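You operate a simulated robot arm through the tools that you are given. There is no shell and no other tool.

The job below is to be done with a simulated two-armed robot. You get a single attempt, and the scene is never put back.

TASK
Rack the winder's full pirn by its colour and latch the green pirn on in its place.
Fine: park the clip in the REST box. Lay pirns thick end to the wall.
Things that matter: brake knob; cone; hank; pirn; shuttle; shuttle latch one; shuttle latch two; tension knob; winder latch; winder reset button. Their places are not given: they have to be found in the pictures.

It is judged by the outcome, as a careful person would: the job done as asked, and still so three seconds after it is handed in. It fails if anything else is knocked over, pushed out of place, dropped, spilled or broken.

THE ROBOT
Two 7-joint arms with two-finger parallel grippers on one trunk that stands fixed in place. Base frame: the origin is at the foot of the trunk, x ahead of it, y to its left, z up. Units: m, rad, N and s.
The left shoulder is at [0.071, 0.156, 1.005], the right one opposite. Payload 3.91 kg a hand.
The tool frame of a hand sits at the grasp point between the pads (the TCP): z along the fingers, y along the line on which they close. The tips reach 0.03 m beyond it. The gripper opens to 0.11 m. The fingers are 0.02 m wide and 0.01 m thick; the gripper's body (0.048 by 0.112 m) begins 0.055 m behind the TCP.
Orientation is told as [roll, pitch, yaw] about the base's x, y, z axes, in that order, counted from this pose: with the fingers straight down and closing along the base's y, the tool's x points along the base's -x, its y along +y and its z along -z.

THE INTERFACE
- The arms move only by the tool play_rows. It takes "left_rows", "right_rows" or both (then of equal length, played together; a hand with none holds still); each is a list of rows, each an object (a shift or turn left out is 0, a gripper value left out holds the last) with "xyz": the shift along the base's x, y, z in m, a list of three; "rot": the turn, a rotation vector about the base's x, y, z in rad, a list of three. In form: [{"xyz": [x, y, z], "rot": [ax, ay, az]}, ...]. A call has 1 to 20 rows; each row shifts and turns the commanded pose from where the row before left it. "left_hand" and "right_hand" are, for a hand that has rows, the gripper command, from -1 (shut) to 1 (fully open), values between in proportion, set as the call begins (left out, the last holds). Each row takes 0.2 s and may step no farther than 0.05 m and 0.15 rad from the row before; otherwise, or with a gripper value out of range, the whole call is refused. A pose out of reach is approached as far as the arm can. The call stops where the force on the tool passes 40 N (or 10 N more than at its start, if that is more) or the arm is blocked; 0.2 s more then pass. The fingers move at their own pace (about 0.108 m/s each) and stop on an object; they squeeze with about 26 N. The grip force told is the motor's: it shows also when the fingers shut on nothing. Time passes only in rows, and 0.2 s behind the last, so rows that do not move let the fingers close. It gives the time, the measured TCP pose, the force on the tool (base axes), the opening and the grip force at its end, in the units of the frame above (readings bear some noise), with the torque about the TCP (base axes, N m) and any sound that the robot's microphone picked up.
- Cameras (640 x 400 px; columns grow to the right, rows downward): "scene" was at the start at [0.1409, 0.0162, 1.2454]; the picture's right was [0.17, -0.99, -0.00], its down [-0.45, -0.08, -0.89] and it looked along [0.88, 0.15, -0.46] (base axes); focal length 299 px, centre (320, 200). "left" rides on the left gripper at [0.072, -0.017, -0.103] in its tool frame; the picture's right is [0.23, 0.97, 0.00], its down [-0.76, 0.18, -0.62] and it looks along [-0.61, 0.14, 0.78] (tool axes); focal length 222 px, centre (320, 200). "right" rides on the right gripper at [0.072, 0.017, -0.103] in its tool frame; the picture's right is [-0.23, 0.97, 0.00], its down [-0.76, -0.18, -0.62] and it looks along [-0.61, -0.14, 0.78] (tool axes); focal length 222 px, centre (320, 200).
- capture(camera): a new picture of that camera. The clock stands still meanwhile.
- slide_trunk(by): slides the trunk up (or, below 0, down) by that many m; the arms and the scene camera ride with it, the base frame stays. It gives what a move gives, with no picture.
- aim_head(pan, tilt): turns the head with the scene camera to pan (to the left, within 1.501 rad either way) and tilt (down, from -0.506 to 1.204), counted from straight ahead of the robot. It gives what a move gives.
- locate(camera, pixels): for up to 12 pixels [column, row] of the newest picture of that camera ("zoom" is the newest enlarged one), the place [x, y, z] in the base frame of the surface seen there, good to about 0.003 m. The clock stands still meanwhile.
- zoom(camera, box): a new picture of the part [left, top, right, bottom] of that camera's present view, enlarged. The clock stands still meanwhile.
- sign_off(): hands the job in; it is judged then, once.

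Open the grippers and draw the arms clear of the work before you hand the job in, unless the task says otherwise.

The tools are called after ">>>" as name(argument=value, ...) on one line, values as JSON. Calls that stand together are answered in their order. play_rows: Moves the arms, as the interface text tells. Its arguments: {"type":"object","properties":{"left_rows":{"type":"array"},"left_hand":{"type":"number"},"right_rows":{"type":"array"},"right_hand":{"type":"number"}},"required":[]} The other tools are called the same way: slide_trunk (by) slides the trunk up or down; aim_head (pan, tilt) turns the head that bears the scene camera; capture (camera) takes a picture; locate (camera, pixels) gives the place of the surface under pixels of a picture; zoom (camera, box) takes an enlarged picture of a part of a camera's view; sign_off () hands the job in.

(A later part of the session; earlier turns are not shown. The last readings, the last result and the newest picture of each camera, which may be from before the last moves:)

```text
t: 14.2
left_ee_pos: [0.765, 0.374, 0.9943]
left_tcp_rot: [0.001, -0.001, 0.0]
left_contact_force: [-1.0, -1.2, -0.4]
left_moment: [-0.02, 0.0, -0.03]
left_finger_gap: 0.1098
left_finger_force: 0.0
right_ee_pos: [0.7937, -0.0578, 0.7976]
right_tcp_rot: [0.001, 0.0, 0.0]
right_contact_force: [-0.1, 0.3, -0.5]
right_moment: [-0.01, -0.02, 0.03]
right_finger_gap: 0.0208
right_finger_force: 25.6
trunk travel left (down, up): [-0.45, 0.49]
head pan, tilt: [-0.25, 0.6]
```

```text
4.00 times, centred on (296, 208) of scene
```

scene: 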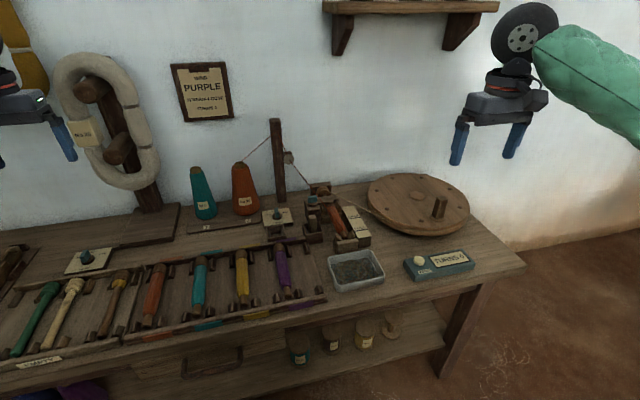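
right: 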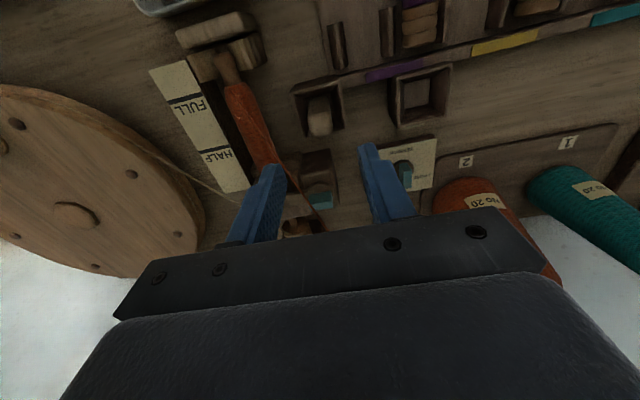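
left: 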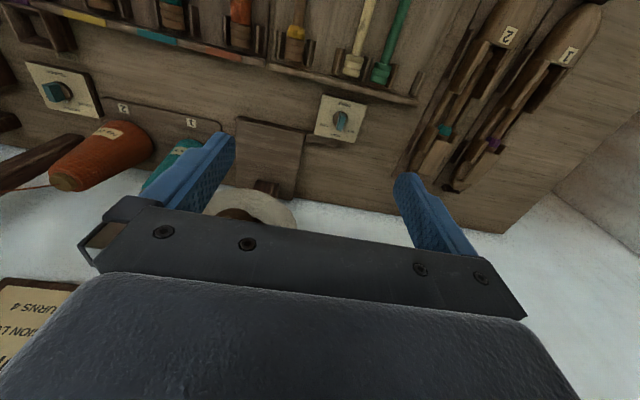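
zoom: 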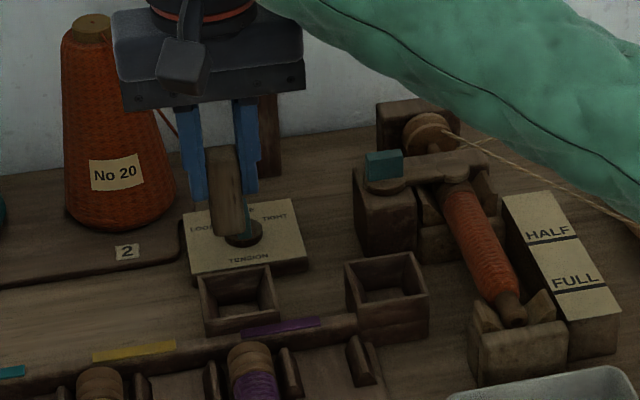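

The relation between clip and REST box matches that seen above the first box. I lower it.

>>> play_rows(right_rows=[{"xyz": [0, -0.001, -0.025]}, {"xyz": [0, 0, -0.025]}, {"xyz": [0, 0, -0.02]}, {"xyz": [0, 0, -0.005]}, {}])

>>> zoom(camera="scene", box=[236, 178, 326, 248])

```text
t: 15.4
left_ee_pos: [0.7645, 0.3752, 0.9949]
left_tcp_rot: [-0.001, -0.002, -0.001]
left_contact_force: [0.1, 0.6, -0.5]
left_moment: [0.01, 0.05, 0.02]
left_finger_gap: 0.1102
left_finger_force: 0.1
right_ee_pos: [0.7956, -0.0601, 0.7223]
right_tcp_rot: [0.0, 0.001, -0.001]
right_contact_force: [0.0, 0.2, -0.9]
right_moment: [0.01, -0.01, 0.0]
right_finger_gap: 0.0209
right_finger_force: 26.3
trunk travel left (down, up): [-0.45, 0.49]
head pan, tilt: [-0.25, 0.6]
```

```text
5.71 times, centred on (281, 213) of scene
```

zoom: 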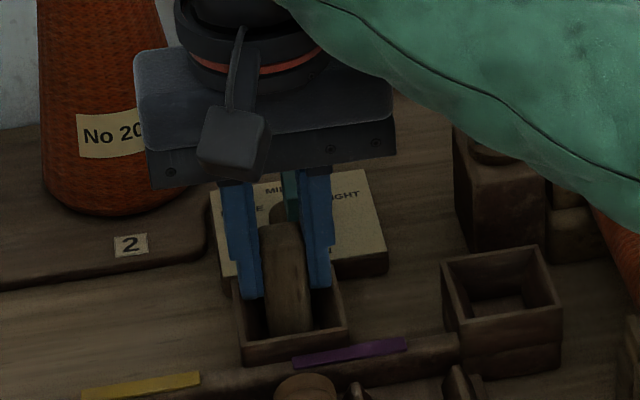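

The clip is inside the REST box; I lower the last few mm slowly watching the force.

>>> play_rows(right_rows=[{"xyz": [0, 0, -0.002]}, {"xyz": [0, 0, -0.002]}, {}])

```text
t: 16.2
left_ee_pos: [0.765, 0.3746, 0.9946]
left_tcp_rot: [0.002, 0.001, -0.001]
left_contact_force: [0.2, 0.7, 0.1]
left_moment: [-0.01, -0.01, -0.01]
left_finger_gap: 0.1101
left_finger_force: 0.0
right_ee_pos: [0.7951, -0.0591, 0.7198]
right_tcp_rot: [-0.001, 0.0, 0.001]
right_contact_force: [-0.3, -0.8, 1.0]
right_moment: [0.0, -0.01, -0.02]
right_finger_gap: 0.0211
right_finger_force: 25.8
trunk travel left (down, up): [-0.45, 0.49]
head pan, tilt: [-0.25, 0.6]
```

No clear contact yet; two millimetres more.

>>> play_rows(right_rows=[{"xyz": [0, 0, -0.001]}, {"xyz": [0, 0, -0.001]}, {}])

```text
t: 17.0
left_ee_pos: [0.7644, 0.3766, 0.9959]
left_tcp_rot: [0.0, 0.001, 0.0]
left_contact_force: [-0.5, 0.1, 1.0]
left_moment: [0.02, -0.02, -0.04]
left_finger_gap: 0.1102
left_finger_force: 0.1
right_ee_pos: [0.7949, -0.0596, 0.719]
right_tcp_rot: [-0.001, -0.001, -0.001]
right_contact_force: [0.7, 0.0, 7.7]
right_moment: [0.04, -0.08, -0.01]
right_finger_gap: 0.0211
right_finger_force: 26.0
trunk travel left (down, up): [-0.45, 0.49]
head pan, tilt: [-0.25, 0.6]
```

7.7 N upward: the clip stands on the box floor. I open to 5 cm and rise straight up.

>>> play_rows(right_rows=[{}, {}, {"xyz": [0, 0, 0.02]}, {"xyz": [0, 0, 0.03]}, {"xyz": [0, 0, 0.03]}, {"xyz": [0, 0, 0.03]}, {}], right_hand=-0.09)

>>> zoom(camera="scene", box=[236, 158, 376, 258])

>>> zoom(camera="right", box=[220, 60, 440, 220])

```text
t: 18.6
left_ee_pos: [0.765, 0.3744, 0.9945]
left_tcp_rot: [0.001, 0.002, 0.0]
left_contact_force: [1.1, -0.7, -0.7]
left_moment: [-0.01, -0.01, -0.01]
left_finger_gap: 0.1099
left_finger_force: 0.0
right_ee_pos: [0.7949, -0.0584, 0.8274]
right_tcp_rot: [0.0, 0.002, 0.001]
right_contact_force: [-0.3, -0.6, -0.1]
right_moment: [-0.01, 0.03, 0.02]
right_finger_gap: 0.0501
right_finger_force: 0.0
trunk travel left (down, up): [-0.45, 0.49]
head pan, tilt: [-0.25, 0.6]
```

```text
4.00 times, centred on (306, 208) of scene
```

zoom: 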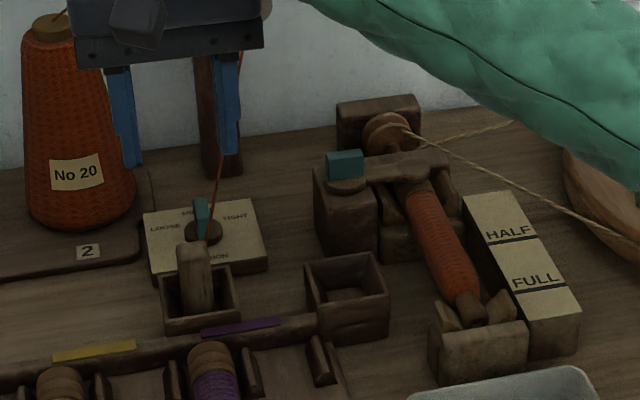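

```text
2.50 times, centred on (330, 140) of right
```

zoom: 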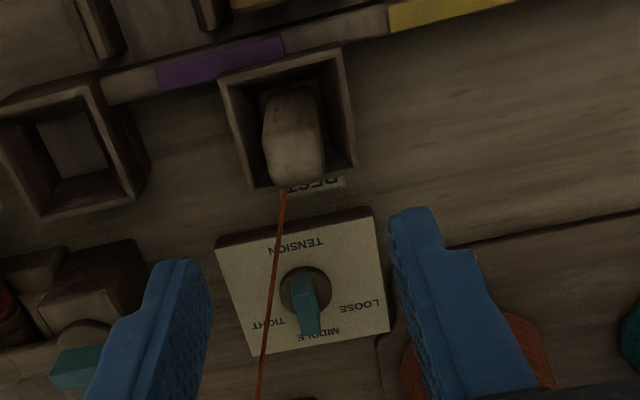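

The clip is parked in REST, standing, with its yarn running up to the post. Next I move the right hand to look down at the latch.

>>> play_rows(right_rows=[{"xyz": [0.01, -0.03, 0.005]}, {"xyz": [0.01, -0.04, 0.005]}, {"xyz": [0.015, -0.045, 0]}, {}])

>>> capture(camera="right")

>>> zoom(camera="right", box=[240, 60, 400, 180])

```text
t: 19.6
left_ee_pos: [0.7641, 0.3759, 0.9939]
left_tcp_rot: [-0.001, 0.0, -0.001]
left_contact_force: [-0.5, -0.4, -0.1]
left_moment: [0.01, -0.03, -0.04]
left_finger_gap: 0.1103
left_finger_force: 0.0
right_ee_pos: [0.8299, -0.1729, 0.8383]
right_tcp_rot: [0.0, 0.0, -0.001]
right_contact_force: [-0.7, 0.0, 0.5]
right_moment: [0.0, 0.02, -0.04]
right_finger_gap: 0.05
right_finger_force: 0.1
trunk travel left (down, up): [-0.45, 0.49]
head pan, tilt: [-0.25, 0.6]
```

```text
taken
```

right: 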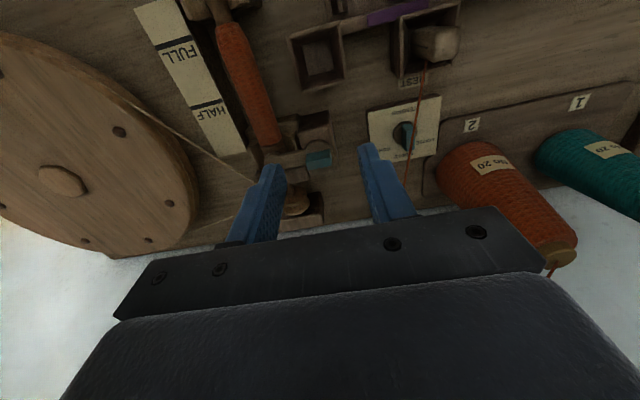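

```text
3.33 times, centred on (320, 120) of right
```

zoom: 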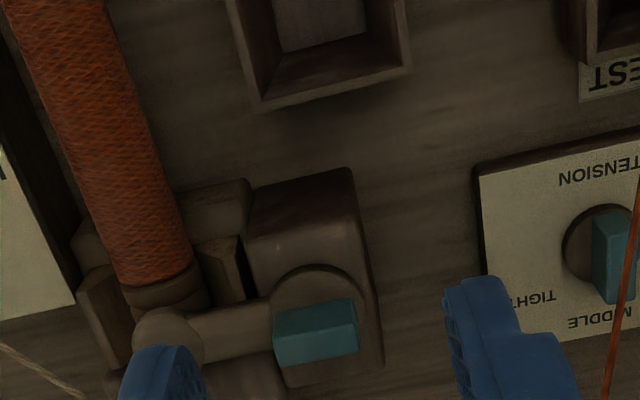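

The latch: pivot disc under the teal tab at (318,330), arm to the round pad at (165,335) over the pirn's head. I measure it.

>>> locate(camera="zoom", pixels=[[278, 322], [355, 310], [278, 350], [355, 342], [315, 285], [280, 305], [365, 295], [165, 330], [235, 335], [320, 315], [315, 240], [375, 360]])

>>> locate(camera="zoom", pixels=[[140, 330], [165, 308], [165, 270], [110, 220], [225, 275], [255, 230], [350, 180], [260, 290], [205, 195], [95, 310], [130, 120], [70, 60]])

```text
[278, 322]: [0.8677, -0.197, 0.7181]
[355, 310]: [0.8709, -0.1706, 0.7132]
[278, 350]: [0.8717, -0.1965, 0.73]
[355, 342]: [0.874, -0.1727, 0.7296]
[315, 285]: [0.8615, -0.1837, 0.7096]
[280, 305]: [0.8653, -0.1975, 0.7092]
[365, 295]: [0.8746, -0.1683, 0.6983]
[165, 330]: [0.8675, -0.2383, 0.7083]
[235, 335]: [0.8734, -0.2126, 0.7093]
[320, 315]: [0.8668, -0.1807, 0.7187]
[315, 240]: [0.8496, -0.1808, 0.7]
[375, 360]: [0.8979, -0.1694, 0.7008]
```

```text
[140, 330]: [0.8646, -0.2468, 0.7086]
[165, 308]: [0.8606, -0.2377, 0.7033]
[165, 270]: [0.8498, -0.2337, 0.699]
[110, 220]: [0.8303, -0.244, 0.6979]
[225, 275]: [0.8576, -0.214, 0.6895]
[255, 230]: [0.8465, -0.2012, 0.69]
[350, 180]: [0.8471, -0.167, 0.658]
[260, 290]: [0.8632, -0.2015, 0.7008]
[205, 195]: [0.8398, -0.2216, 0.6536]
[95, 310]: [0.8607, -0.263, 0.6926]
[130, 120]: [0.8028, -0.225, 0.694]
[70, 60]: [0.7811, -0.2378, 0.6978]
```

Tab: y −0.197…−0.172, front face x≈0.868, top z 0.730; pivot ≈ (0.873, −0.1845). I turn the right hand +90° about the vertical above the tab so its fingers will close along x on the tab.

>>> play_rows(right_rows=[{"xyz": [0.004, -0.001, 0.0], "rot": [0, 0, 0.1428]}, {"xyz": [0.004, -0.001, 0.0], "rot": [0, 0, 0.1428]}, {"xyz": [0.004, -0.001, 0.0], "rot": [0, 0, 0.1428]}, {"xyz": [0.004, -0.001, 0.0], "rot": [0, 0, 0.1428]}, {"xyz": [0.004, -0.001, 0.0], "rot": [0, 0, 0.1428]}, {"xyz": [0.004, -0.001, 0.0], "rot": [0, 0, 0.1428]}, {"xyz": [0.004, -0.001, 0.0], "rot": [0, 0, 0.1428]}, {"xyz": [0.004, -0.001, 0.0], "rot": [0, 0, 0.1428]}, {"xyz": [0.004, -0.001, 0.0], "rot": [0, 0, 0.1428]}, {"xyz": [0.004, -0.001, 0.0], "rot": [0, 0, 0.1428]}, {"xyz": [0.003, -0.001, 0.0], "rot": [0, 0, 0.1428]}, {}], right_hand=-0.4)

>>> capture(camera="right")

>>> capture(camera="scene")

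```text
t: 22.2
left_ee_pos: [0.7662, 0.3759, 0.9952]
left_tcp_rot: [0.0, 0.001, -0.001]
left_contact_force: [0.0, 0.6, -0.1]
left_moment: [-0.04, 0.01, -0.01]
left_finger_gap: 0.11
left_finger_force: 0.0
right_ee_pos: [0.8721, -0.1861, 0.8375]
right_tcp_rot: [-0.001, 0.0, 1.573]
right_contact_force: [-0.5, 0.0, -0.4]
right_moment: [0.02, -0.01, -0.01]
right_finger_gap: 0.0328
right_finger_force: 0.0
trunk travel left (down, up): [-0.45, 0.49]
head pan, tilt: [-0.25, 0.6]
```

```text
taken
```

right: 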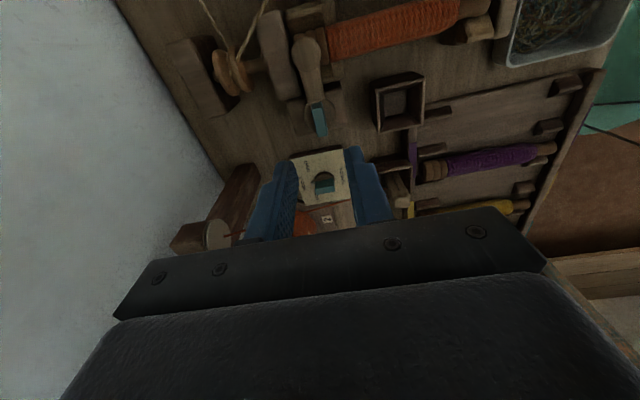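

```text
taken
```

scene: 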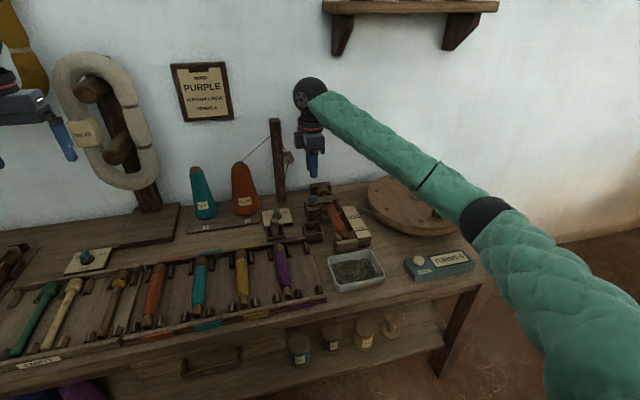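

Yaw is 1.573 as wanted and the view of the latch is clear. I enlarge and measure, and also locate the post and its guide to be sure of clearance.

>>> zoom(camera="right", box=[250, 20, 370, 150])

>>> locate(camera="right", pixels=[[318, 122], [314, 108], [324, 108], [310, 60], [308, 80], [316, 135], [326, 133], [250, 180], [218, 235], [190, 240]])

>>> locate(camera="scene", pixels=[[276, 120], [277, 160], [280, 195], [288, 158], [292, 158], [284, 158], [320, 188], [313, 186], [328, 186]])

```text
3.08 times, centred on (310, 85) of right
```

zoom: 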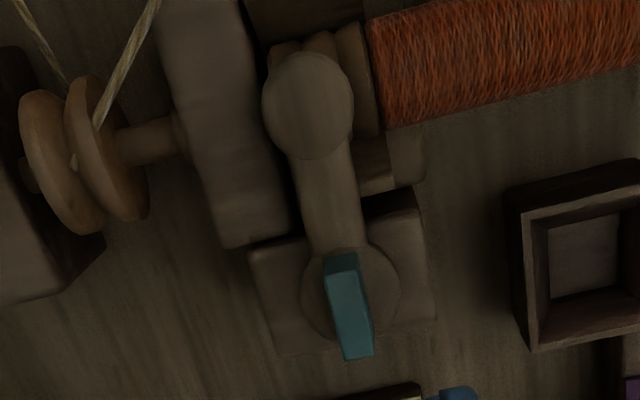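

```text
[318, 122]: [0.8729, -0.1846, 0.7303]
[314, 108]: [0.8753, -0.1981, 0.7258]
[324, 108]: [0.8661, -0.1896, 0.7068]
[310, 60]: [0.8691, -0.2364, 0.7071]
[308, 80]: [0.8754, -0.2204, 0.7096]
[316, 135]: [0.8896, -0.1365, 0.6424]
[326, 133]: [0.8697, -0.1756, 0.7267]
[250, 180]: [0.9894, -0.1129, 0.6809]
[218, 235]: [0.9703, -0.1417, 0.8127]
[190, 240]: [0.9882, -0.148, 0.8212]
```

```text
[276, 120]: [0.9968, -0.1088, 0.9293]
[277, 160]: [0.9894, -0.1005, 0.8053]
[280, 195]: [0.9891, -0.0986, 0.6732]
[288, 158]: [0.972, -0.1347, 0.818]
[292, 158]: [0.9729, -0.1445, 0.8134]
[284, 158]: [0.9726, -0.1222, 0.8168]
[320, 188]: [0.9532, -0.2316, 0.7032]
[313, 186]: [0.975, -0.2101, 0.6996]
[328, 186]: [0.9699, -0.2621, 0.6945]
```

Tab centre is (0.873, −0.1846), top 0.730; the post guide at x≈0.97 is clear of the hand. I descend over the tab in two stages.

>>> play_rows(right_rows=[{"xyz": [0.0005, 0.0012, -0.025]}, {"xyz": [0.0003, 0.0, -0.025]}, {"xyz": [0, 0, -0.02]}, {}])

>>> zoom(camera="right", box=[230, 80, 410, 230])

>>> zoom(camera="scene", box=[286, 148, 366, 228])

```text
t: 23.2
left_ee_pos: [0.7656, 0.3752, 0.9947]
left_tcp_rot: [-0.002, 0.003, 0.0]
left_contact_force: [-0.7, -0.2, -0.3]
left_moment: [0.02, -0.02, 0.02]
left_finger_gap: 0.1098
left_finger_force: 0.1
right_ee_pos: [0.8727, -0.1842, 0.7669]
right_tcp_rot: [0.001, 0.001, 1.572]
right_contact_force: [-0.2, 1.1, -0.5]
right_moment: [0.0, 0.0, 0.05]
right_finger_gap: 0.0328
right_finger_force: 0.0
trunk travel left (down, up): [-0.45, 0.49]
head pan, tilt: [-0.25, 0.6]
```

```text
2.67 times, centred on (320, 155) of right
```

zoom: 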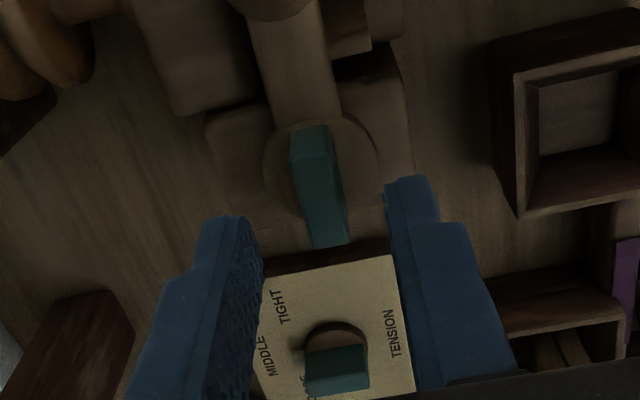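

```text
5.00 times, centred on (326, 188) of scene
```

zoom: 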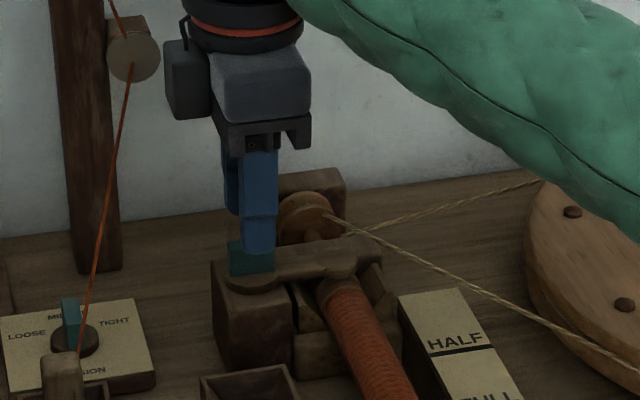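

Fingers straddle the tab. I descend the rest so the tips stop just above the disc and close on the tab.

>>> play_rows(right_rows=[{"xyz": [0, 0, -0.015]}, {"xyz": [0, 0, -0.007]}, {}])

>>> play_rows(right_rows=[{}, {}, {}], right_hand=-1)

```text
t: 24.0
left_ee_pos: [0.7648, 0.3754, 0.9954]
left_tcp_rot: [-0.001, 0.0, 0.0]
left_contact_force: [0.4, 0.8, 0.3]
left_moment: [0.01, 0.02, -0.01]
left_finger_gap: 0.1099
left_finger_force: 0.1
right_ee_pos: [0.8743, -0.183, 0.745]
right_tcp_rot: [0.0, 0.0, 1.571]
right_contact_force: [0.0, -1.4, -0.2]
right_moment: [0.01, 0.01, 0.01]
right_finger_gap: 0.033
right_finger_force: 0.1
trunk travel left (down, up): [-0.45, 0.49]
head pan, tilt: [-0.25, 0.6]
```

```text
t: 24.8
left_ee_pos: [0.7648, 0.3757, 0.9939]
left_tcp_rot: [-0.001, 0.001, 0.0]
left_contact_force: [-0.6, 0.7, 0.0]
left_moment: [0.04, -0.01, -0.01]
left_finger_gap: 0.1098
left_finger_force: 0.0
right_ee_pos: [0.8731, -0.1834, 0.746]
right_tcp_rot: [0.002, -0.001, 1.57]
right_contact_force: [-12.2, 0.6, -3.3]
right_moment: [-0.11, 0.25, 0.0]
right_finger_gap: 0.0105
right_finger_force: 44.8
trunk travel left (down, up): [-0.45, 0.49]
head pan, tilt: [-0.25, 0.6]
```

The tab is gripped (gap 0.0105) with −12 N along x, so the hand is a mm or two too far toward the wall. I shift −1.5 mm and turn a small trial angle clockwise (toward the robot side).

>>> play_rows(right_rows=[{"xyz": [-0.0015, 0, 0]}, {}])

>>> play_rows(right_rows=[{"rot": [0, 0, -0.06]}, {"rot": [0, 0, -0.06]}, {}])

>>> zoom(camera="right", box=[230, 50, 410, 200])

```text
t: 25.4
left_ee_pos: [0.765, 0.3754, 0.9947]
left_tcp_rot: [0.0, 0.003, 0.0]
left_contact_force: [0.1, -0.3, -0.2]
left_moment: [0.02, -0.01, 0.0]
left_finger_gap: 0.1101
left_finger_force: 0.1
right_ee_pos: [0.8728, -0.1845, 0.7456]
right_tcp_rot: [0.0, -0.001, 1.571]
right_contact_force: [5.5, 0.5, -2.2]
right_moment: [-0.52, -0.19, -0.01]
right_finger_gap: 0.0107
right_finger_force: 45.0
trunk travel left (down, up): [-0.45, 0.49]
head pan, tilt: [-0.25, 0.6]
```

```text
t: 26.2
left_ee_pos: [0.7654, 0.3755, 0.9934]
left_tcp_rot: [0.001, 0.003, -0.001]
left_contact_force: [0.1, 0.1, 0.1]
left_moment: [0.01, 0.01, 0.01]
left_finger_gap: 0.1101
left_finger_force: 0.0
right_ee_pos: [0.8741, -0.1837, 0.7452]
right_tcp_rot: [-0.001, 0.001, 1.45]
right_contact_force: [19.7, 5.2, 1.6]
right_moment: [0.06, -0.43, 1.07]
right_finger_gap: 0.0127
right_finger_force: 44.8
trunk travel left (down, up): [-0.45, 0.49]
head pan, tilt: [-0.25, 0.6]
```

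```text
2.67 times, centred on (320, 125) of right
```

zoom: 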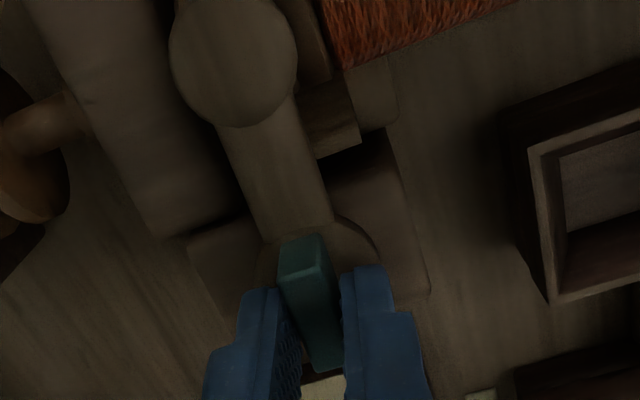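

The tab resists (moment +1.07 N m) and did not turn this way. I go back and try the other direction by the same small angle.

>>> play_rows(right_rows=[{"rot": [0, 0, 0.06]}, {"rot": [0, 0, 0.06]}, {}])

>>> play_rows(right_rows=[{"rot": [0, 0, 0.06]}, {"rot": [0, 0, 0.06]}, {}])

>>> zoom(camera="right", box=[230, 50, 410, 200])

```text
t: 27.0
left_ee_pos: [0.7647, 0.3747, 0.9932]
left_tcp_rot: [0.0, 0.001, -0.001]
left_contact_force: [-0.4, 0.3, 0.4]
left_moment: [0.01, 0.0, -0.05]
left_finger_gap: 0.1102
left_finger_force: 0.0
right_ee_pos: [0.8723, -0.1833, 0.7469]
right_tcp_rot: [0.0, -0.001, 1.571]
right_contact_force: [24.7, 3.4, 7.3]
right_moment: [0.32, -0.56, 0.02]
right_finger_gap: 0.0105
right_finger_force: 45.0
trunk travel left (down, up): [-0.45, 0.49]
head pan, tilt: [-0.25, 0.6]
```

```text
t: 27.8
left_ee_pos: [0.7656, 0.3753, 0.9945]
left_tcp_rot: [0.0, 0.003, 0.0]
left_contact_force: [-0.2, 0.0, -0.4]
left_moment: [-0.01, -0.01, 0.02]
left_finger_gap: 0.1101
left_finger_force: 0.1
right_ee_pos: [0.8722, -0.1835, 0.7458]
right_tcp_rot: [0.001, 0.0, 1.692]
right_contact_force: [32.0, 0.9, 13.5]
right_moment: [-0.5, -0.8, -0.01]
right_finger_gap: 0.0105
right_finger_force: 44.6
trunk travel left (down, up): [-0.45, 0.49]
head pan, tilt: [-0.25, 0.6]
```

```text
2.67 times, centred on (320, 125) of right
```

zoom: 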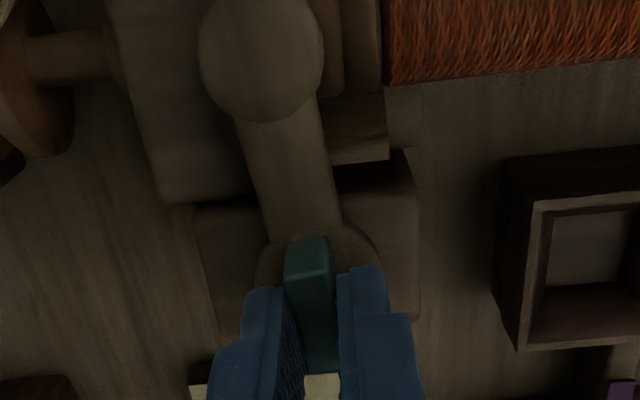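

That way turns freely (moment ≈ 0, gap unchanged at yaw 1.692), so the latch opens toward the wall. The side force has grown to 32 N, so I re-centre the hand +2.5 mm in x and +1 mm up.

>>> play_rows(right_rows=[{"xyz": [0.0025, 0, 0.001]}, {}])

```text
t: 28.4
left_ee_pos: [0.7639, 0.3741, 0.995]
left_tcp_rot: [0.0, 0.0, 0.001]
left_contact_force: [-0.7, 0.1, -0.3]
left_moment: [0.0, 0.04, 0.02]
left_finger_gap: 0.11
left_finger_force: 0.1
right_ee_pos: [0.8727, -0.1844, 0.7457]
right_tcp_rot: [0.004, 0.0, 1.69]
right_contact_force: [-2.6, 1.0, 3.9]
right_moment: [0.77, 0.14, -0.03]
right_finger_gap: 0.0105
right_finger_force: 45.1
trunk travel left (down, up): [-0.45, 0.49]
head pan, tilt: [-0.25, 0.6]
```

Forces are small now. I keep turning counter-clockwise in steps.

>>> play_rows(right_rows=[{"rot": [0, 0, 0.1]}, {"rot": [0, 0, 0.1]}, {"rot": [0, 0, 0.1]}, {}])

```text
t: 29.4
left_ee_pos: [0.7629, 0.3755, 0.9952]
left_tcp_rot: [0.0, 0.0, 0.002]
left_contact_force: [-0.1, -0.2, 0.0]
left_moment: [0.01, -0.02, 0.04]
left_finger_gap: 0.1099
left_finger_force: 0.1
right_ee_pos: [0.8725, -0.1832, 0.7454]
right_tcp_rot: [0.002, -0.001, 1.994]
right_contact_force: [-30.7, 0.3, -11.1]
right_moment: [-0.66, 0.31, -0.04]
right_finger_gap: 0.0107
right_finger_force: 44.8
trunk travel left (down, up): [-0.45, 0.49]
head pan, tilt: [-0.25, 0.6]
```

Side force is −31 N now; I re-centre −2 mm in x and continue.

>>> play_rows(right_rows=[{"xyz": [-0.002, 0, 0]}, {}])

>>> play_rows(right_rows=[{"rot": [0, 0, 0.1]}, {"rot": [0, 0, 0.1]}, {}])

```text
t: 30.0
left_ee_pos: [0.7662, 0.375, 0.9948]
left_tcp_rot: [0.0, 0.001, 0.001]
left_contact_force: [-0.4, -0.1, 0.8]
left_moment: [0.03, 0.0, 0.0]
left_finger_gap: 0.1101
left_finger_force: 0.0
right_ee_pos: [0.8728, -0.1832, 0.7455]
right_tcp_rot: [0.0, -0.001, 1.994]
right_contact_force: [-11.9, 0.2, -13.1]
right_moment: [-0.46, 0.04, -0.02]
right_finger_gap: 0.0106
right_finger_force: 44.5
trunk travel left (down, up): [-0.45, 0.49]
head pan, tilt: [-0.25, 0.6]
```

```text
t: 30.8
left_ee_pos: [0.7651, 0.375, 0.9941]
left_tcp_rot: [0.001, 0.004, -0.001]
left_contact_force: [0.6, -0.6, -1.0]
left_moment: [0.0, 0.03, -0.02]
left_finger_gap: 0.1097
left_finger_force: 0.1
right_ee_pos: [0.8724, -0.1832, 0.7463]
right_tcp_rot: [0.001, 0.0, 2.192]
right_contact_force: [-9.4, -0.7, -15.5]
right_moment: [-0.61, -0.22, -0.02]
right_finger_gap: 0.0109
right_finger_force: 45.4
trunk travel left (down, up): [-0.45, 0.49]
head pan, tilt: [-0.25, 0.6]
```

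Forces acceptable. I let the hand down 1 mm and turn on.

>>> play_rows(right_rows=[{"xyz": [-0.0005, 0, -0.001]}, {"rot": [0, 0, 0.1]}, {"rot": [0, 0, 0.1]}, {"rot": [0, 0, 0.1]}, {}])

>>> zoom(camera="right", box=[230, 50, 410, 200])

>>> zoom(camera="scene", box=[286, 148, 366, 228])

```text
t: 32.0
left_ee_pos: [0.765, 0.3734, 0.9951]
left_tcp_rot: [0.0, 0.002, 0.0]
left_contact_force: [0.0, 0.0, -1.3]
left_moment: [0.01, 0.01, -0.02]
left_finger_gap: 0.1103
left_finger_force: 0.0
right_ee_pos: [0.8717, -0.1843, 0.7452]
right_tcp_rot: [0.0, 0.002, 2.492]
right_contact_force: [2.5, -2.9, -1.3]
right_moment: [0.37, 0.54, -0.02]
right_finger_gap: 0.0106
right_finger_force: 44.7
trunk travel left (down, up): [-0.45, 0.49]
head pan, tilt: [-0.25, 0.6]
```

```text
2.67 times, centred on (320, 125) of right
```

zoom: 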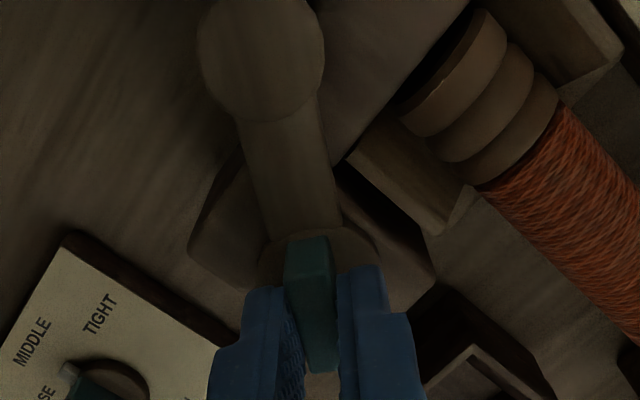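

```text
5.00 times, centred on (326, 188) of scene
```

zoom: 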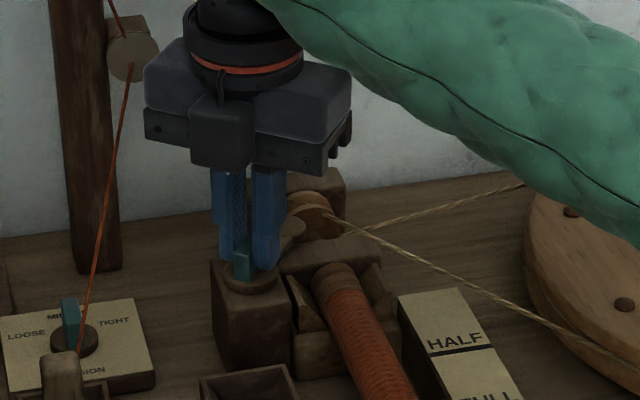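

The latch follows; the pirn's head is already uncovered (turned ~53°). I turn further, watching the moment for the end stop.

>>> play_rows(right_rows=[{"rot": [0, 0, 0.1]}, {"rot": [0, 0, 0.1]}, {"rot": [0, 0, 0.1]}, {}])

```text
t: 33.0
left_ee_pos: [0.765, 0.3752, 0.9936]
left_tcp_rot: [0.0, 0.001, 0.001]
left_contact_force: [0.6, -0.1, 0.3]
left_moment: [-0.02, -0.01, 0.0]
left_finger_gap: 0.1099
left_finger_force: 0.1
right_ee_pos: [0.8714, -0.1849, 0.7456]
right_tcp_rot: [0.001, 0.0, 2.791]
right_contact_force: [6.3, -7.1, 4.1]
right_moment: [-0.27, -0.42, 0.0]
right_finger_gap: 0.0106
right_finger_force: 44.5
trunk travel left (down, up): [-0.45, 0.49]
head pan, tilt: [-0.25, 0.6]
```

>>> play_rows(right_rows=[{"rot": [0, 0, 0.1]}, {"rot": [0, 0, 0.1]}, {"rot": [0, 0, 0.1]}, {}])

>>> zoom(camera="right", box=[230, 50, 410, 200])

```text
t: 34.0
left_ee_pos: [0.7654, 0.3756, 0.995]
left_tcp_rot: [0.0, 0.001, 0.0]
left_contact_force: [0.1, 0.0, 0.6]
left_moment: [-0.01, -0.01, -0.01]
left_finger_gap: 0.1103
left_finger_force: 0.1
right_ee_pos: [0.872, -0.1854, 0.7452]
right_tcp_rot: [0.002, 0.0, 3.09]
right_contact_force: [15.3, -10.4, 9.8]
right_moment: [-0.23, -0.32, 0.02]
right_finger_gap: 0.0107
right_finger_force: 44.9
trunk travel left (down, up): [-0.45, 0.49]
head pan, tilt: [-0.25, 0.6]
```

```text
2.67 times, centred on (320, 125) of right
```

zoom: 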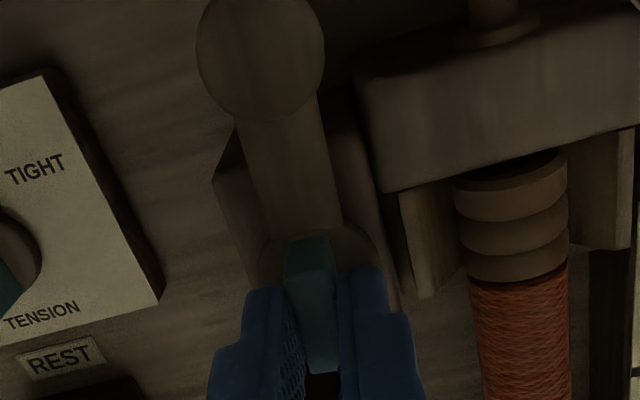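

The latch is turned about 87°, well clear of the pirn's head. I release the tab and rise straight up.

>>> play_rows(right_rows=[{}, {}, {"xyz": [0, 0, 0.02]}, {"xyz": [0, 0, 0.03]}, {"xyz": [0, 0, 0.04]}, {"xyz": [-0.02, 0, 0.04]}, {}], right_hand=-0.4)

>>> zoom(camera="scene", box=[276, 158, 376, 248])

>>> capture(camera="right")

```text
t: 35.6
left_ee_pos: [0.7652, 0.3759, 0.9936]
left_tcp_rot: [0.001, 0.001, 0.0]
left_contact_force: [-0.7, 0.5, -1.5]
left_moment: [0.01, 0.04, -0.01]
left_finger_gap: 0.11
left_finger_force: 0.1
right_ee_pos: [0.8522, -0.1846, 0.8752]
right_tcp_rot: [0.0, -0.002, 3.091]
right_contact_force: [-0.5, 1.0, -0.3]
right_moment: [0.02, 0.02, 0.02]
right_finger_gap: 0.0329
right_finger_force: 0.1
trunk travel left (down, up): [-0.45, 0.49]
head pan, tilt: [-0.25, 0.6]
```

```text
4.44 times, centred on (326, 203) of scene
```

zoom: 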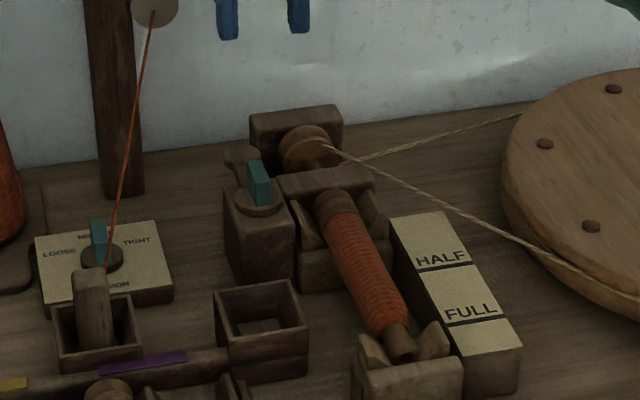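

```text
taken
```

right: 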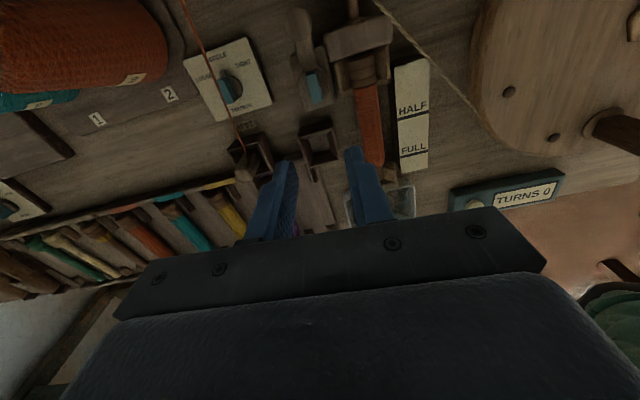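

The latch is open, pointing to the wall. I turn the hand back to yaw 0 while moving above the full pirn.

>>> play_rows(right_rows=[{"xyz": [-0.012, -0.002, 0], "rot": [0, 0, -0.15]}, {"xyz": [-0.012, -0.002, 0], "rot": [0, 0, -0.15]}, {"xyz": [-0.012, -0.002, 0], "rot": [0, 0, -0.15]}, {"xyz": [-0.012, -0.002, 0], "rot": [0, 0, -0.15]}, {"xyz": [-0.012, -0.002, 0], "rot": [0, 0, -0.15]}, {"xyz": [-0.012, -0.003, 0], "rot": [0, 0, -0.15]}, {"xyz": [0, -0.003, 0], "rot": [0, 0, -0.15]}, {"xyz": [0, -0.003, 0], "rot": [0, 0, -0.15]}, {"xyz": [0, -0.003, 0], "rot": [0, 0, -0.15]}, {"xyz": [0, -0.003, 0], "rot": [0, 0, -0.15]}, {"xyz": [0, -0.003, 0], "rot": [0, 0, -0.15]}, {"xyz": [0, -0.003, 0], "rot": [0, 0, -0.15]}, {"xyz": [0, -0.003, 0], "rot": [0, 0, -0.15]}, {"xyz": [0, -0.003, 0], "rot": [0, 0, -0.15]}, {"xyz": [0, -0.003, 0], "rot": [0, 0, -0.15]}, {"xyz": [0, -0.003, 0], "rot": [0, 0, -0.15]}, {"xyz": [0, -0.003, 0], "rot": [0, 0, -0.15]}, {"xyz": [0, -0.003, 0], "rot": [0, 0, -0.15]}, {"xyz": [0, -0.003, 0], "rot": [0, 0, -0.15]}, {"xyz": [0, -0.0015, 0], "rot": [0, 0, -0.15]}], right_hand=-0.2)

>>> play_rows(right_rows=[{"rot": [0, 0, -0.091]}, {}])

>>> capture(camera="right")

>>> zoom(camera="scene", box=[276, 158, 376, 248])

```text
t: 39.8
left_ee_pos: [0.7643, 0.3759, 0.9946]
left_tcp_rot: [-0.001, 0.0, -0.001]
left_contact_force: [0.2, -0.4, -0.4]
left_moment: [-0.02, 0.04, 0.01]
left_finger_gap: 0.1099
left_finger_force: 0.2
right_ee_pos: [0.7796, -0.2385, 0.8754]
right_tcp_rot: [0.0, 0.001, 0.089]
right_contact_force: [0.0, 0.0, -0.9]
right_moment: [-0.01, 0.0, 0.01]
right_finger_gap: 0.0441
right_finger_force: 0.2
trunk travel left (down, up): [-0.45, 0.49]
head pan, tilt: [-0.25, 0.6]
```

```text
t: 40.4
left_ee_pos: [0.7641, 0.375, 0.993]
left_tcp_rot: [0.0, -0.001, -0.001]
left_contact_force: [0.4, 0.0, 0.4]
left_moment: [0.0, 0.02, 0.01]
left_finger_gap: 0.1101
left_finger_force: 0.0
right_ee_pos: [0.7795, -0.2377, 0.8755]
right_tcp_rot: [0.0, 0.0, 0.0]
right_contact_force: [0.3, 0.6, 0.0]
right_moment: [0.0, -0.01, 0.0]
right_finger_gap: 0.044
right_finger_force: 0.0
trunk travel left (down, up): [-0.45, 0.49]
head pan, tilt: [-0.25, 0.6]
```

```text
taken
```

right: 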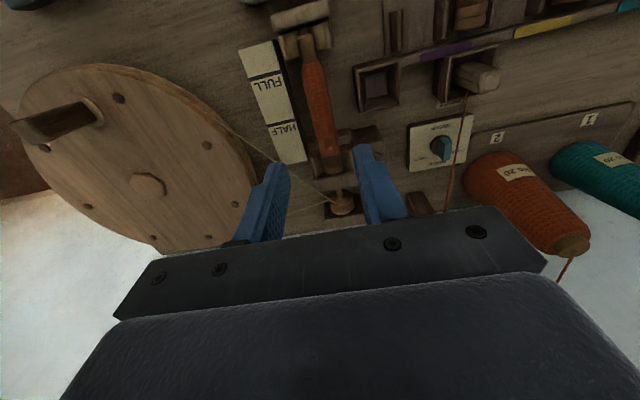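

```text
4.44 times, centred on (326, 203) of scene
```

zoom: 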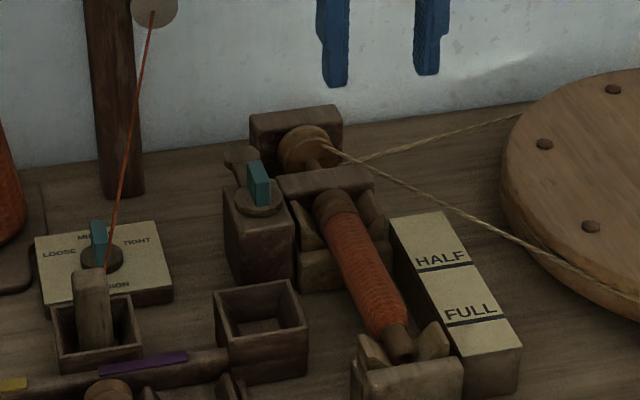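

Good view of the pirn from above. I enlarge it in the wrist camera and measure axis, ends and neighbours.

>>> zoom(camera="right", box=[240, 0, 400, 220])

>>> locate(camera="right", pixels=[[305, 30], [307, 42], [311, 65], [318, 100], [325, 135], [328, 150], [332, 165], [305, 65], [318, 65], [311, 100], [326, 100], [290, 100]])

>>> locate(camera="right", pixels=[[340, 150], [322, 175], [315, 160], [300, 15], [285, 45], [326, 35], [268, 60], [294, 140], [345, 130], [355, 105], [329, 172], [333, 178]])

```text
1.82 times, centred on (320, 110) of right
```

zoom: 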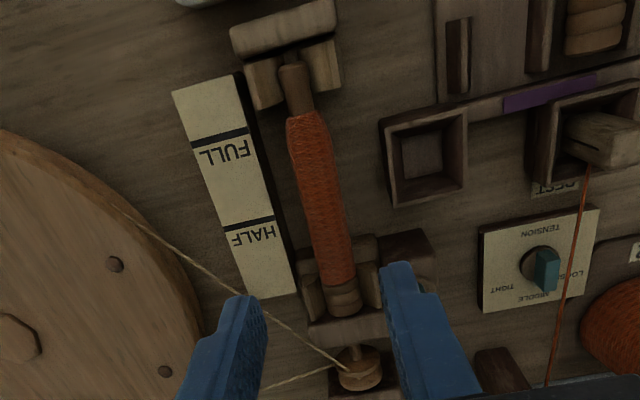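

```text
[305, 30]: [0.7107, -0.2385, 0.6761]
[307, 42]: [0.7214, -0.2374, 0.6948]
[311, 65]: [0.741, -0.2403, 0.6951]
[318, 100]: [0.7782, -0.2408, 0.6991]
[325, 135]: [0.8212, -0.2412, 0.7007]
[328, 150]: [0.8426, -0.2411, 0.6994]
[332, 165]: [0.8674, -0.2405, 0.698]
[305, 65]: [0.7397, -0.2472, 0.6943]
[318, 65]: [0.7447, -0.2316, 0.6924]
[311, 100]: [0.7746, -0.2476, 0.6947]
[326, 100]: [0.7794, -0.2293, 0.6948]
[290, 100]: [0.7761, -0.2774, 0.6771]
```

```text
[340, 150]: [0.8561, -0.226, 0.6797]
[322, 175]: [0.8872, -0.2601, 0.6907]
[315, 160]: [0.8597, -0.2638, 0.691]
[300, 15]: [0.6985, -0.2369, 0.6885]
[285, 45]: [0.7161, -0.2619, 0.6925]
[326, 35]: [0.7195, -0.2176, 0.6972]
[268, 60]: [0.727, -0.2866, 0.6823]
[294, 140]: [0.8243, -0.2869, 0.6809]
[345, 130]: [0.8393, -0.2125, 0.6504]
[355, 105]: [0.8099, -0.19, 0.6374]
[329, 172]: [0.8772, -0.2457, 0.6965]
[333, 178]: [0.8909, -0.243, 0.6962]
```

I measure the pirn's two ends and the end walls of the winder more exactly.

>>> zoom(camera="right", box=[280, 0, 340, 60])

>>> locate(camera="zoom", pixels=[[270, 200], [270, 215], [270, 230], [275, 260], [260, 130], [280, 180], [265, 160], [290, 150], [200, 250], [370, 220], [310, 280], [230, 280]])

>>> zoom(camera="right", box=[300, 130, 360, 190])

>>> locate(camera="zoom", pixels=[[280, 200], [300, 250], [310, 290], [315, 310], [320, 330], [325, 350], [340, 380], [250, 300], [370, 280], [210, 330], [420, 260], [315, 230]])

```text
6.67 times, centred on (310, 30) of right
```

zoom: 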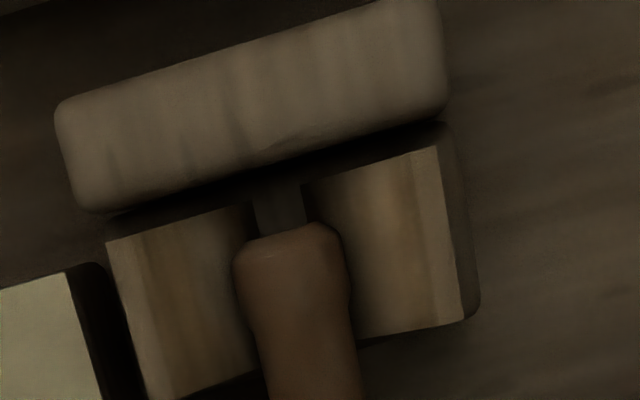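

```text
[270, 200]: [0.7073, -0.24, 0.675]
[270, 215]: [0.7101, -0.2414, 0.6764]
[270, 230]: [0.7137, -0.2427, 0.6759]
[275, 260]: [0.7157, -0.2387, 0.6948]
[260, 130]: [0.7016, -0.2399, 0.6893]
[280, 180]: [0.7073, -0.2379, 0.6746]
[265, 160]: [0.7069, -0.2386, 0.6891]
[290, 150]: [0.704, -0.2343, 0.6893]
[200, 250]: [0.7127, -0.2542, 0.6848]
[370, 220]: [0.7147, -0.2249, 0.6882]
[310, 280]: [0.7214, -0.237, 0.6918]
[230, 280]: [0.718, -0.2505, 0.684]
```

```text
6.67 times, centred on (330, 160) of right
```

zoom: 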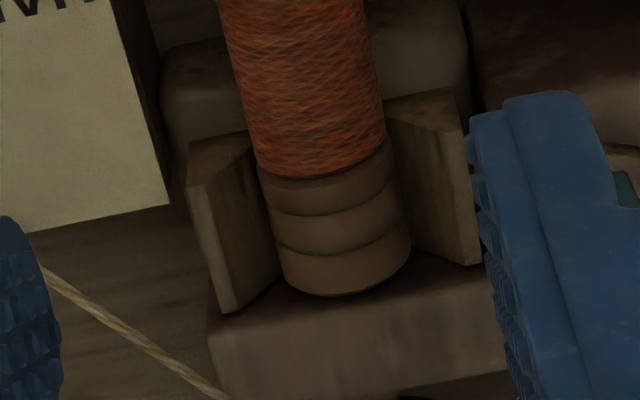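

```text
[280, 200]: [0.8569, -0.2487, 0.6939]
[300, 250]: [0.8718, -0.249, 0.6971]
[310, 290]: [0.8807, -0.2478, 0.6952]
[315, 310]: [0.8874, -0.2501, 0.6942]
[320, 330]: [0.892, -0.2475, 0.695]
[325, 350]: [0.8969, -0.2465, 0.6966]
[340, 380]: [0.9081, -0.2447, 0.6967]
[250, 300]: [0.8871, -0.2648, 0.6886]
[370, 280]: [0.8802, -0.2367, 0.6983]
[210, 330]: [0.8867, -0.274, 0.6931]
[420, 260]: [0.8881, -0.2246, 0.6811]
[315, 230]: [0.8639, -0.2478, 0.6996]
```

Pirn: tip x≈0.712, head end x≈0.882, axis y≈−0.2385, z≈0.687. I descend over its middle (x 0.785) with a 4.4 cm opening, keeping the right finger clear of the gauge.

>>> play_rows(right_rows=[{"xyz": [0.002, 0, -0.03]}, {"xyz": [0.002, 0, -0.03]}, {"xyz": [0.0015, 0, -0.03]}, {"xyz": [0, 0, -0.03]}, {}])

>>> zoom(camera="right", box=[230, 60, 410, 210])

>>> zoom(camera="scene", box=[286, 168, 376, 248])

```text
t: 41.6
left_ee_pos: [0.7649, 0.3755, 0.9956]
left_tcp_rot: [0.0, 0.0, 0.0]
left_contact_force: [-0.6, -0.4, -0.2]
left_moment: [-0.01, 0.02, -0.01]
left_finger_gap: 0.1103
left_finger_force: 0.0
right_ee_pos: [0.7859, -0.2384, 0.7557]
right_tcp_rot: [0.0, 0.0, 0.003]
right_contact_force: [0.5, 0.2, -0.2]
right_moment: [0.04, 0.01, 0.01]
right_finger_gap: 0.044
right_finger_force: 0.0
trunk travel left (down, up): [-0.45, 0.49]
head pan, tilt: [-0.25, 0.6]
```

```text
2.67 times, centred on (320, 135) of right
```

zoom: 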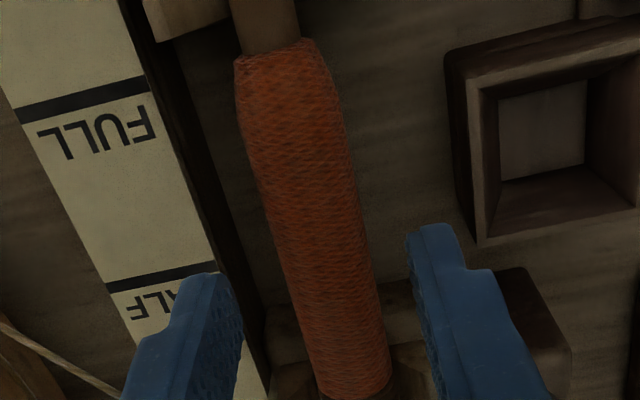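

```text
5.00 times, centred on (331, 208) of scene
```

zoom: 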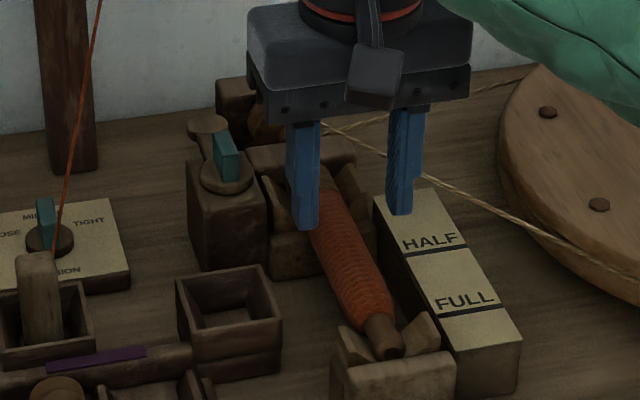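

Both fingers are on either side of the pirn. I lower another 2 cm and check the right finger against the gauge's edge.

>>> play_rows(right_rows=[{"xyz": [0, 0, -0.02]}, {"xyz": [0, 0, -0.016]}, {}])

>>> zoom(camera="right", box=[230, 60, 410, 210])

>>> zoom(camera="scene", box=[306, 188, 366, 238])

```text
t: 42.4
left_ee_pos: [0.7656, 0.3756, 0.9945]
left_tcp_rot: [-0.001, -0.001, 0.0]
left_contact_force: [-0.7, 0.2, -0.4]
left_moment: [0.01, -0.04, -0.02]
left_finger_gap: 0.1099
left_finger_force: 0.1
right_ee_pos: [0.7855, -0.2373, 0.7192]
right_tcp_rot: [0.001, 0.0, 0.002]
right_contact_force: [0.6, 0.1, 0.2]
right_moment: [0.01, 0.01, -0.03]
right_finger_gap: 0.0438
right_finger_force: 0.1
trunk travel left (down, up): [-0.45, 0.49]
head pan, tilt: [-0.25, 0.6]
```

```text
2.67 times, centred on (320, 135) of right
```

zoom: 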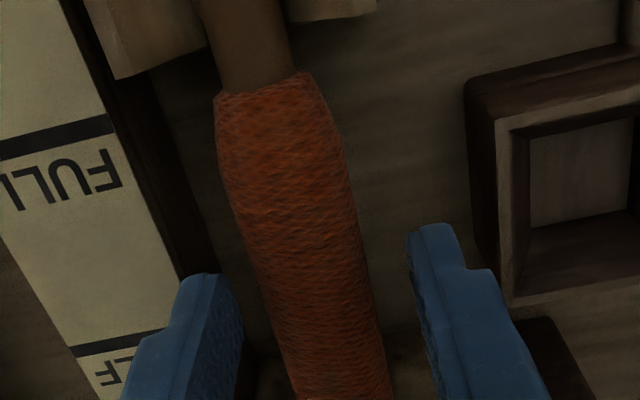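

```text
8.00 times, centred on (336, 213) of scene
```

zoom: 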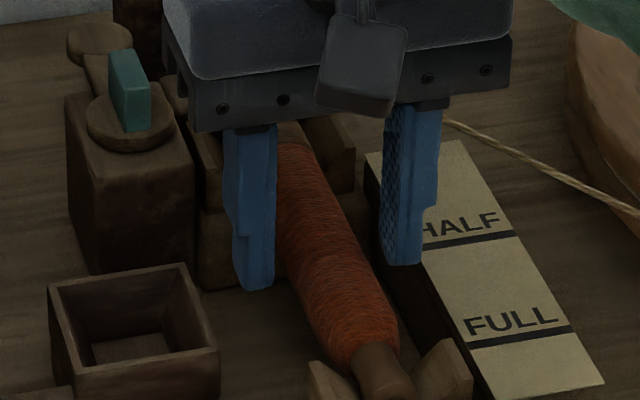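

The right finger looks close to the gauge edge, so I check by locating both and narrow the opening to 3.7 cm.

>>> locate(camera="zoom", pixels=[[402, 255], [420, 250], [390, 200], [405, 258], [435, 270], [428, 262], [420, 290], [440, 290], [255, 280], [380, 180]])

>>> play_rows(right_rows=[{}, {}], right_hand=-0.33)

>>> zoom(camera="scene", box=[306, 188, 366, 238])

```text
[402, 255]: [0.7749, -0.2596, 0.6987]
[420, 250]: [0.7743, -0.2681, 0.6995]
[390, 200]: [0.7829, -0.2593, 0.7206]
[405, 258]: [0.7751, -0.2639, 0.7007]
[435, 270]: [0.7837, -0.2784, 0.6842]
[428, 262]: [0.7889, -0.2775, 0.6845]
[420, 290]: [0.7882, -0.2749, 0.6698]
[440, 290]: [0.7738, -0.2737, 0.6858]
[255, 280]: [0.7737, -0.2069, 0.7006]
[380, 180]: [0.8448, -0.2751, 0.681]
```

```text
t: 43.0
left_ee_pos: [0.7643, 0.3754, 0.9949]
left_tcp_rot: [0.0, 0.0, 0.002]
left_contact_force: [0.1, 0.3, 0.3]
left_moment: [0.0, 0.02, -0.01]
left_finger_gap: 0.1101
left_finger_force: 0.1
right_ee_pos: [0.7845, -0.2381, 0.7199]
right_tcp_rot: [0.0, 0.001, 0.002]
right_contact_force: [0.1, 0.2, 0.9]
right_moment: [0.01, 0.03, -0.02]
right_finger_gap: 0.037
right_finger_force: 0.0
trunk travel left (down, up): [-0.45, 0.49]
head pan, tilt: [-0.25, 0.6]
```

```text
8.00 times, centred on (336, 213) of scene
```

zoom: 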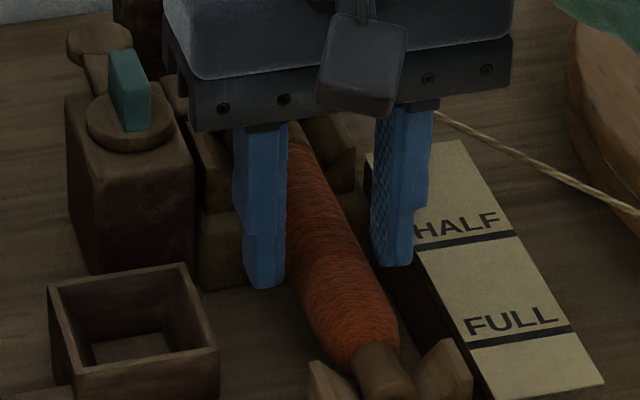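

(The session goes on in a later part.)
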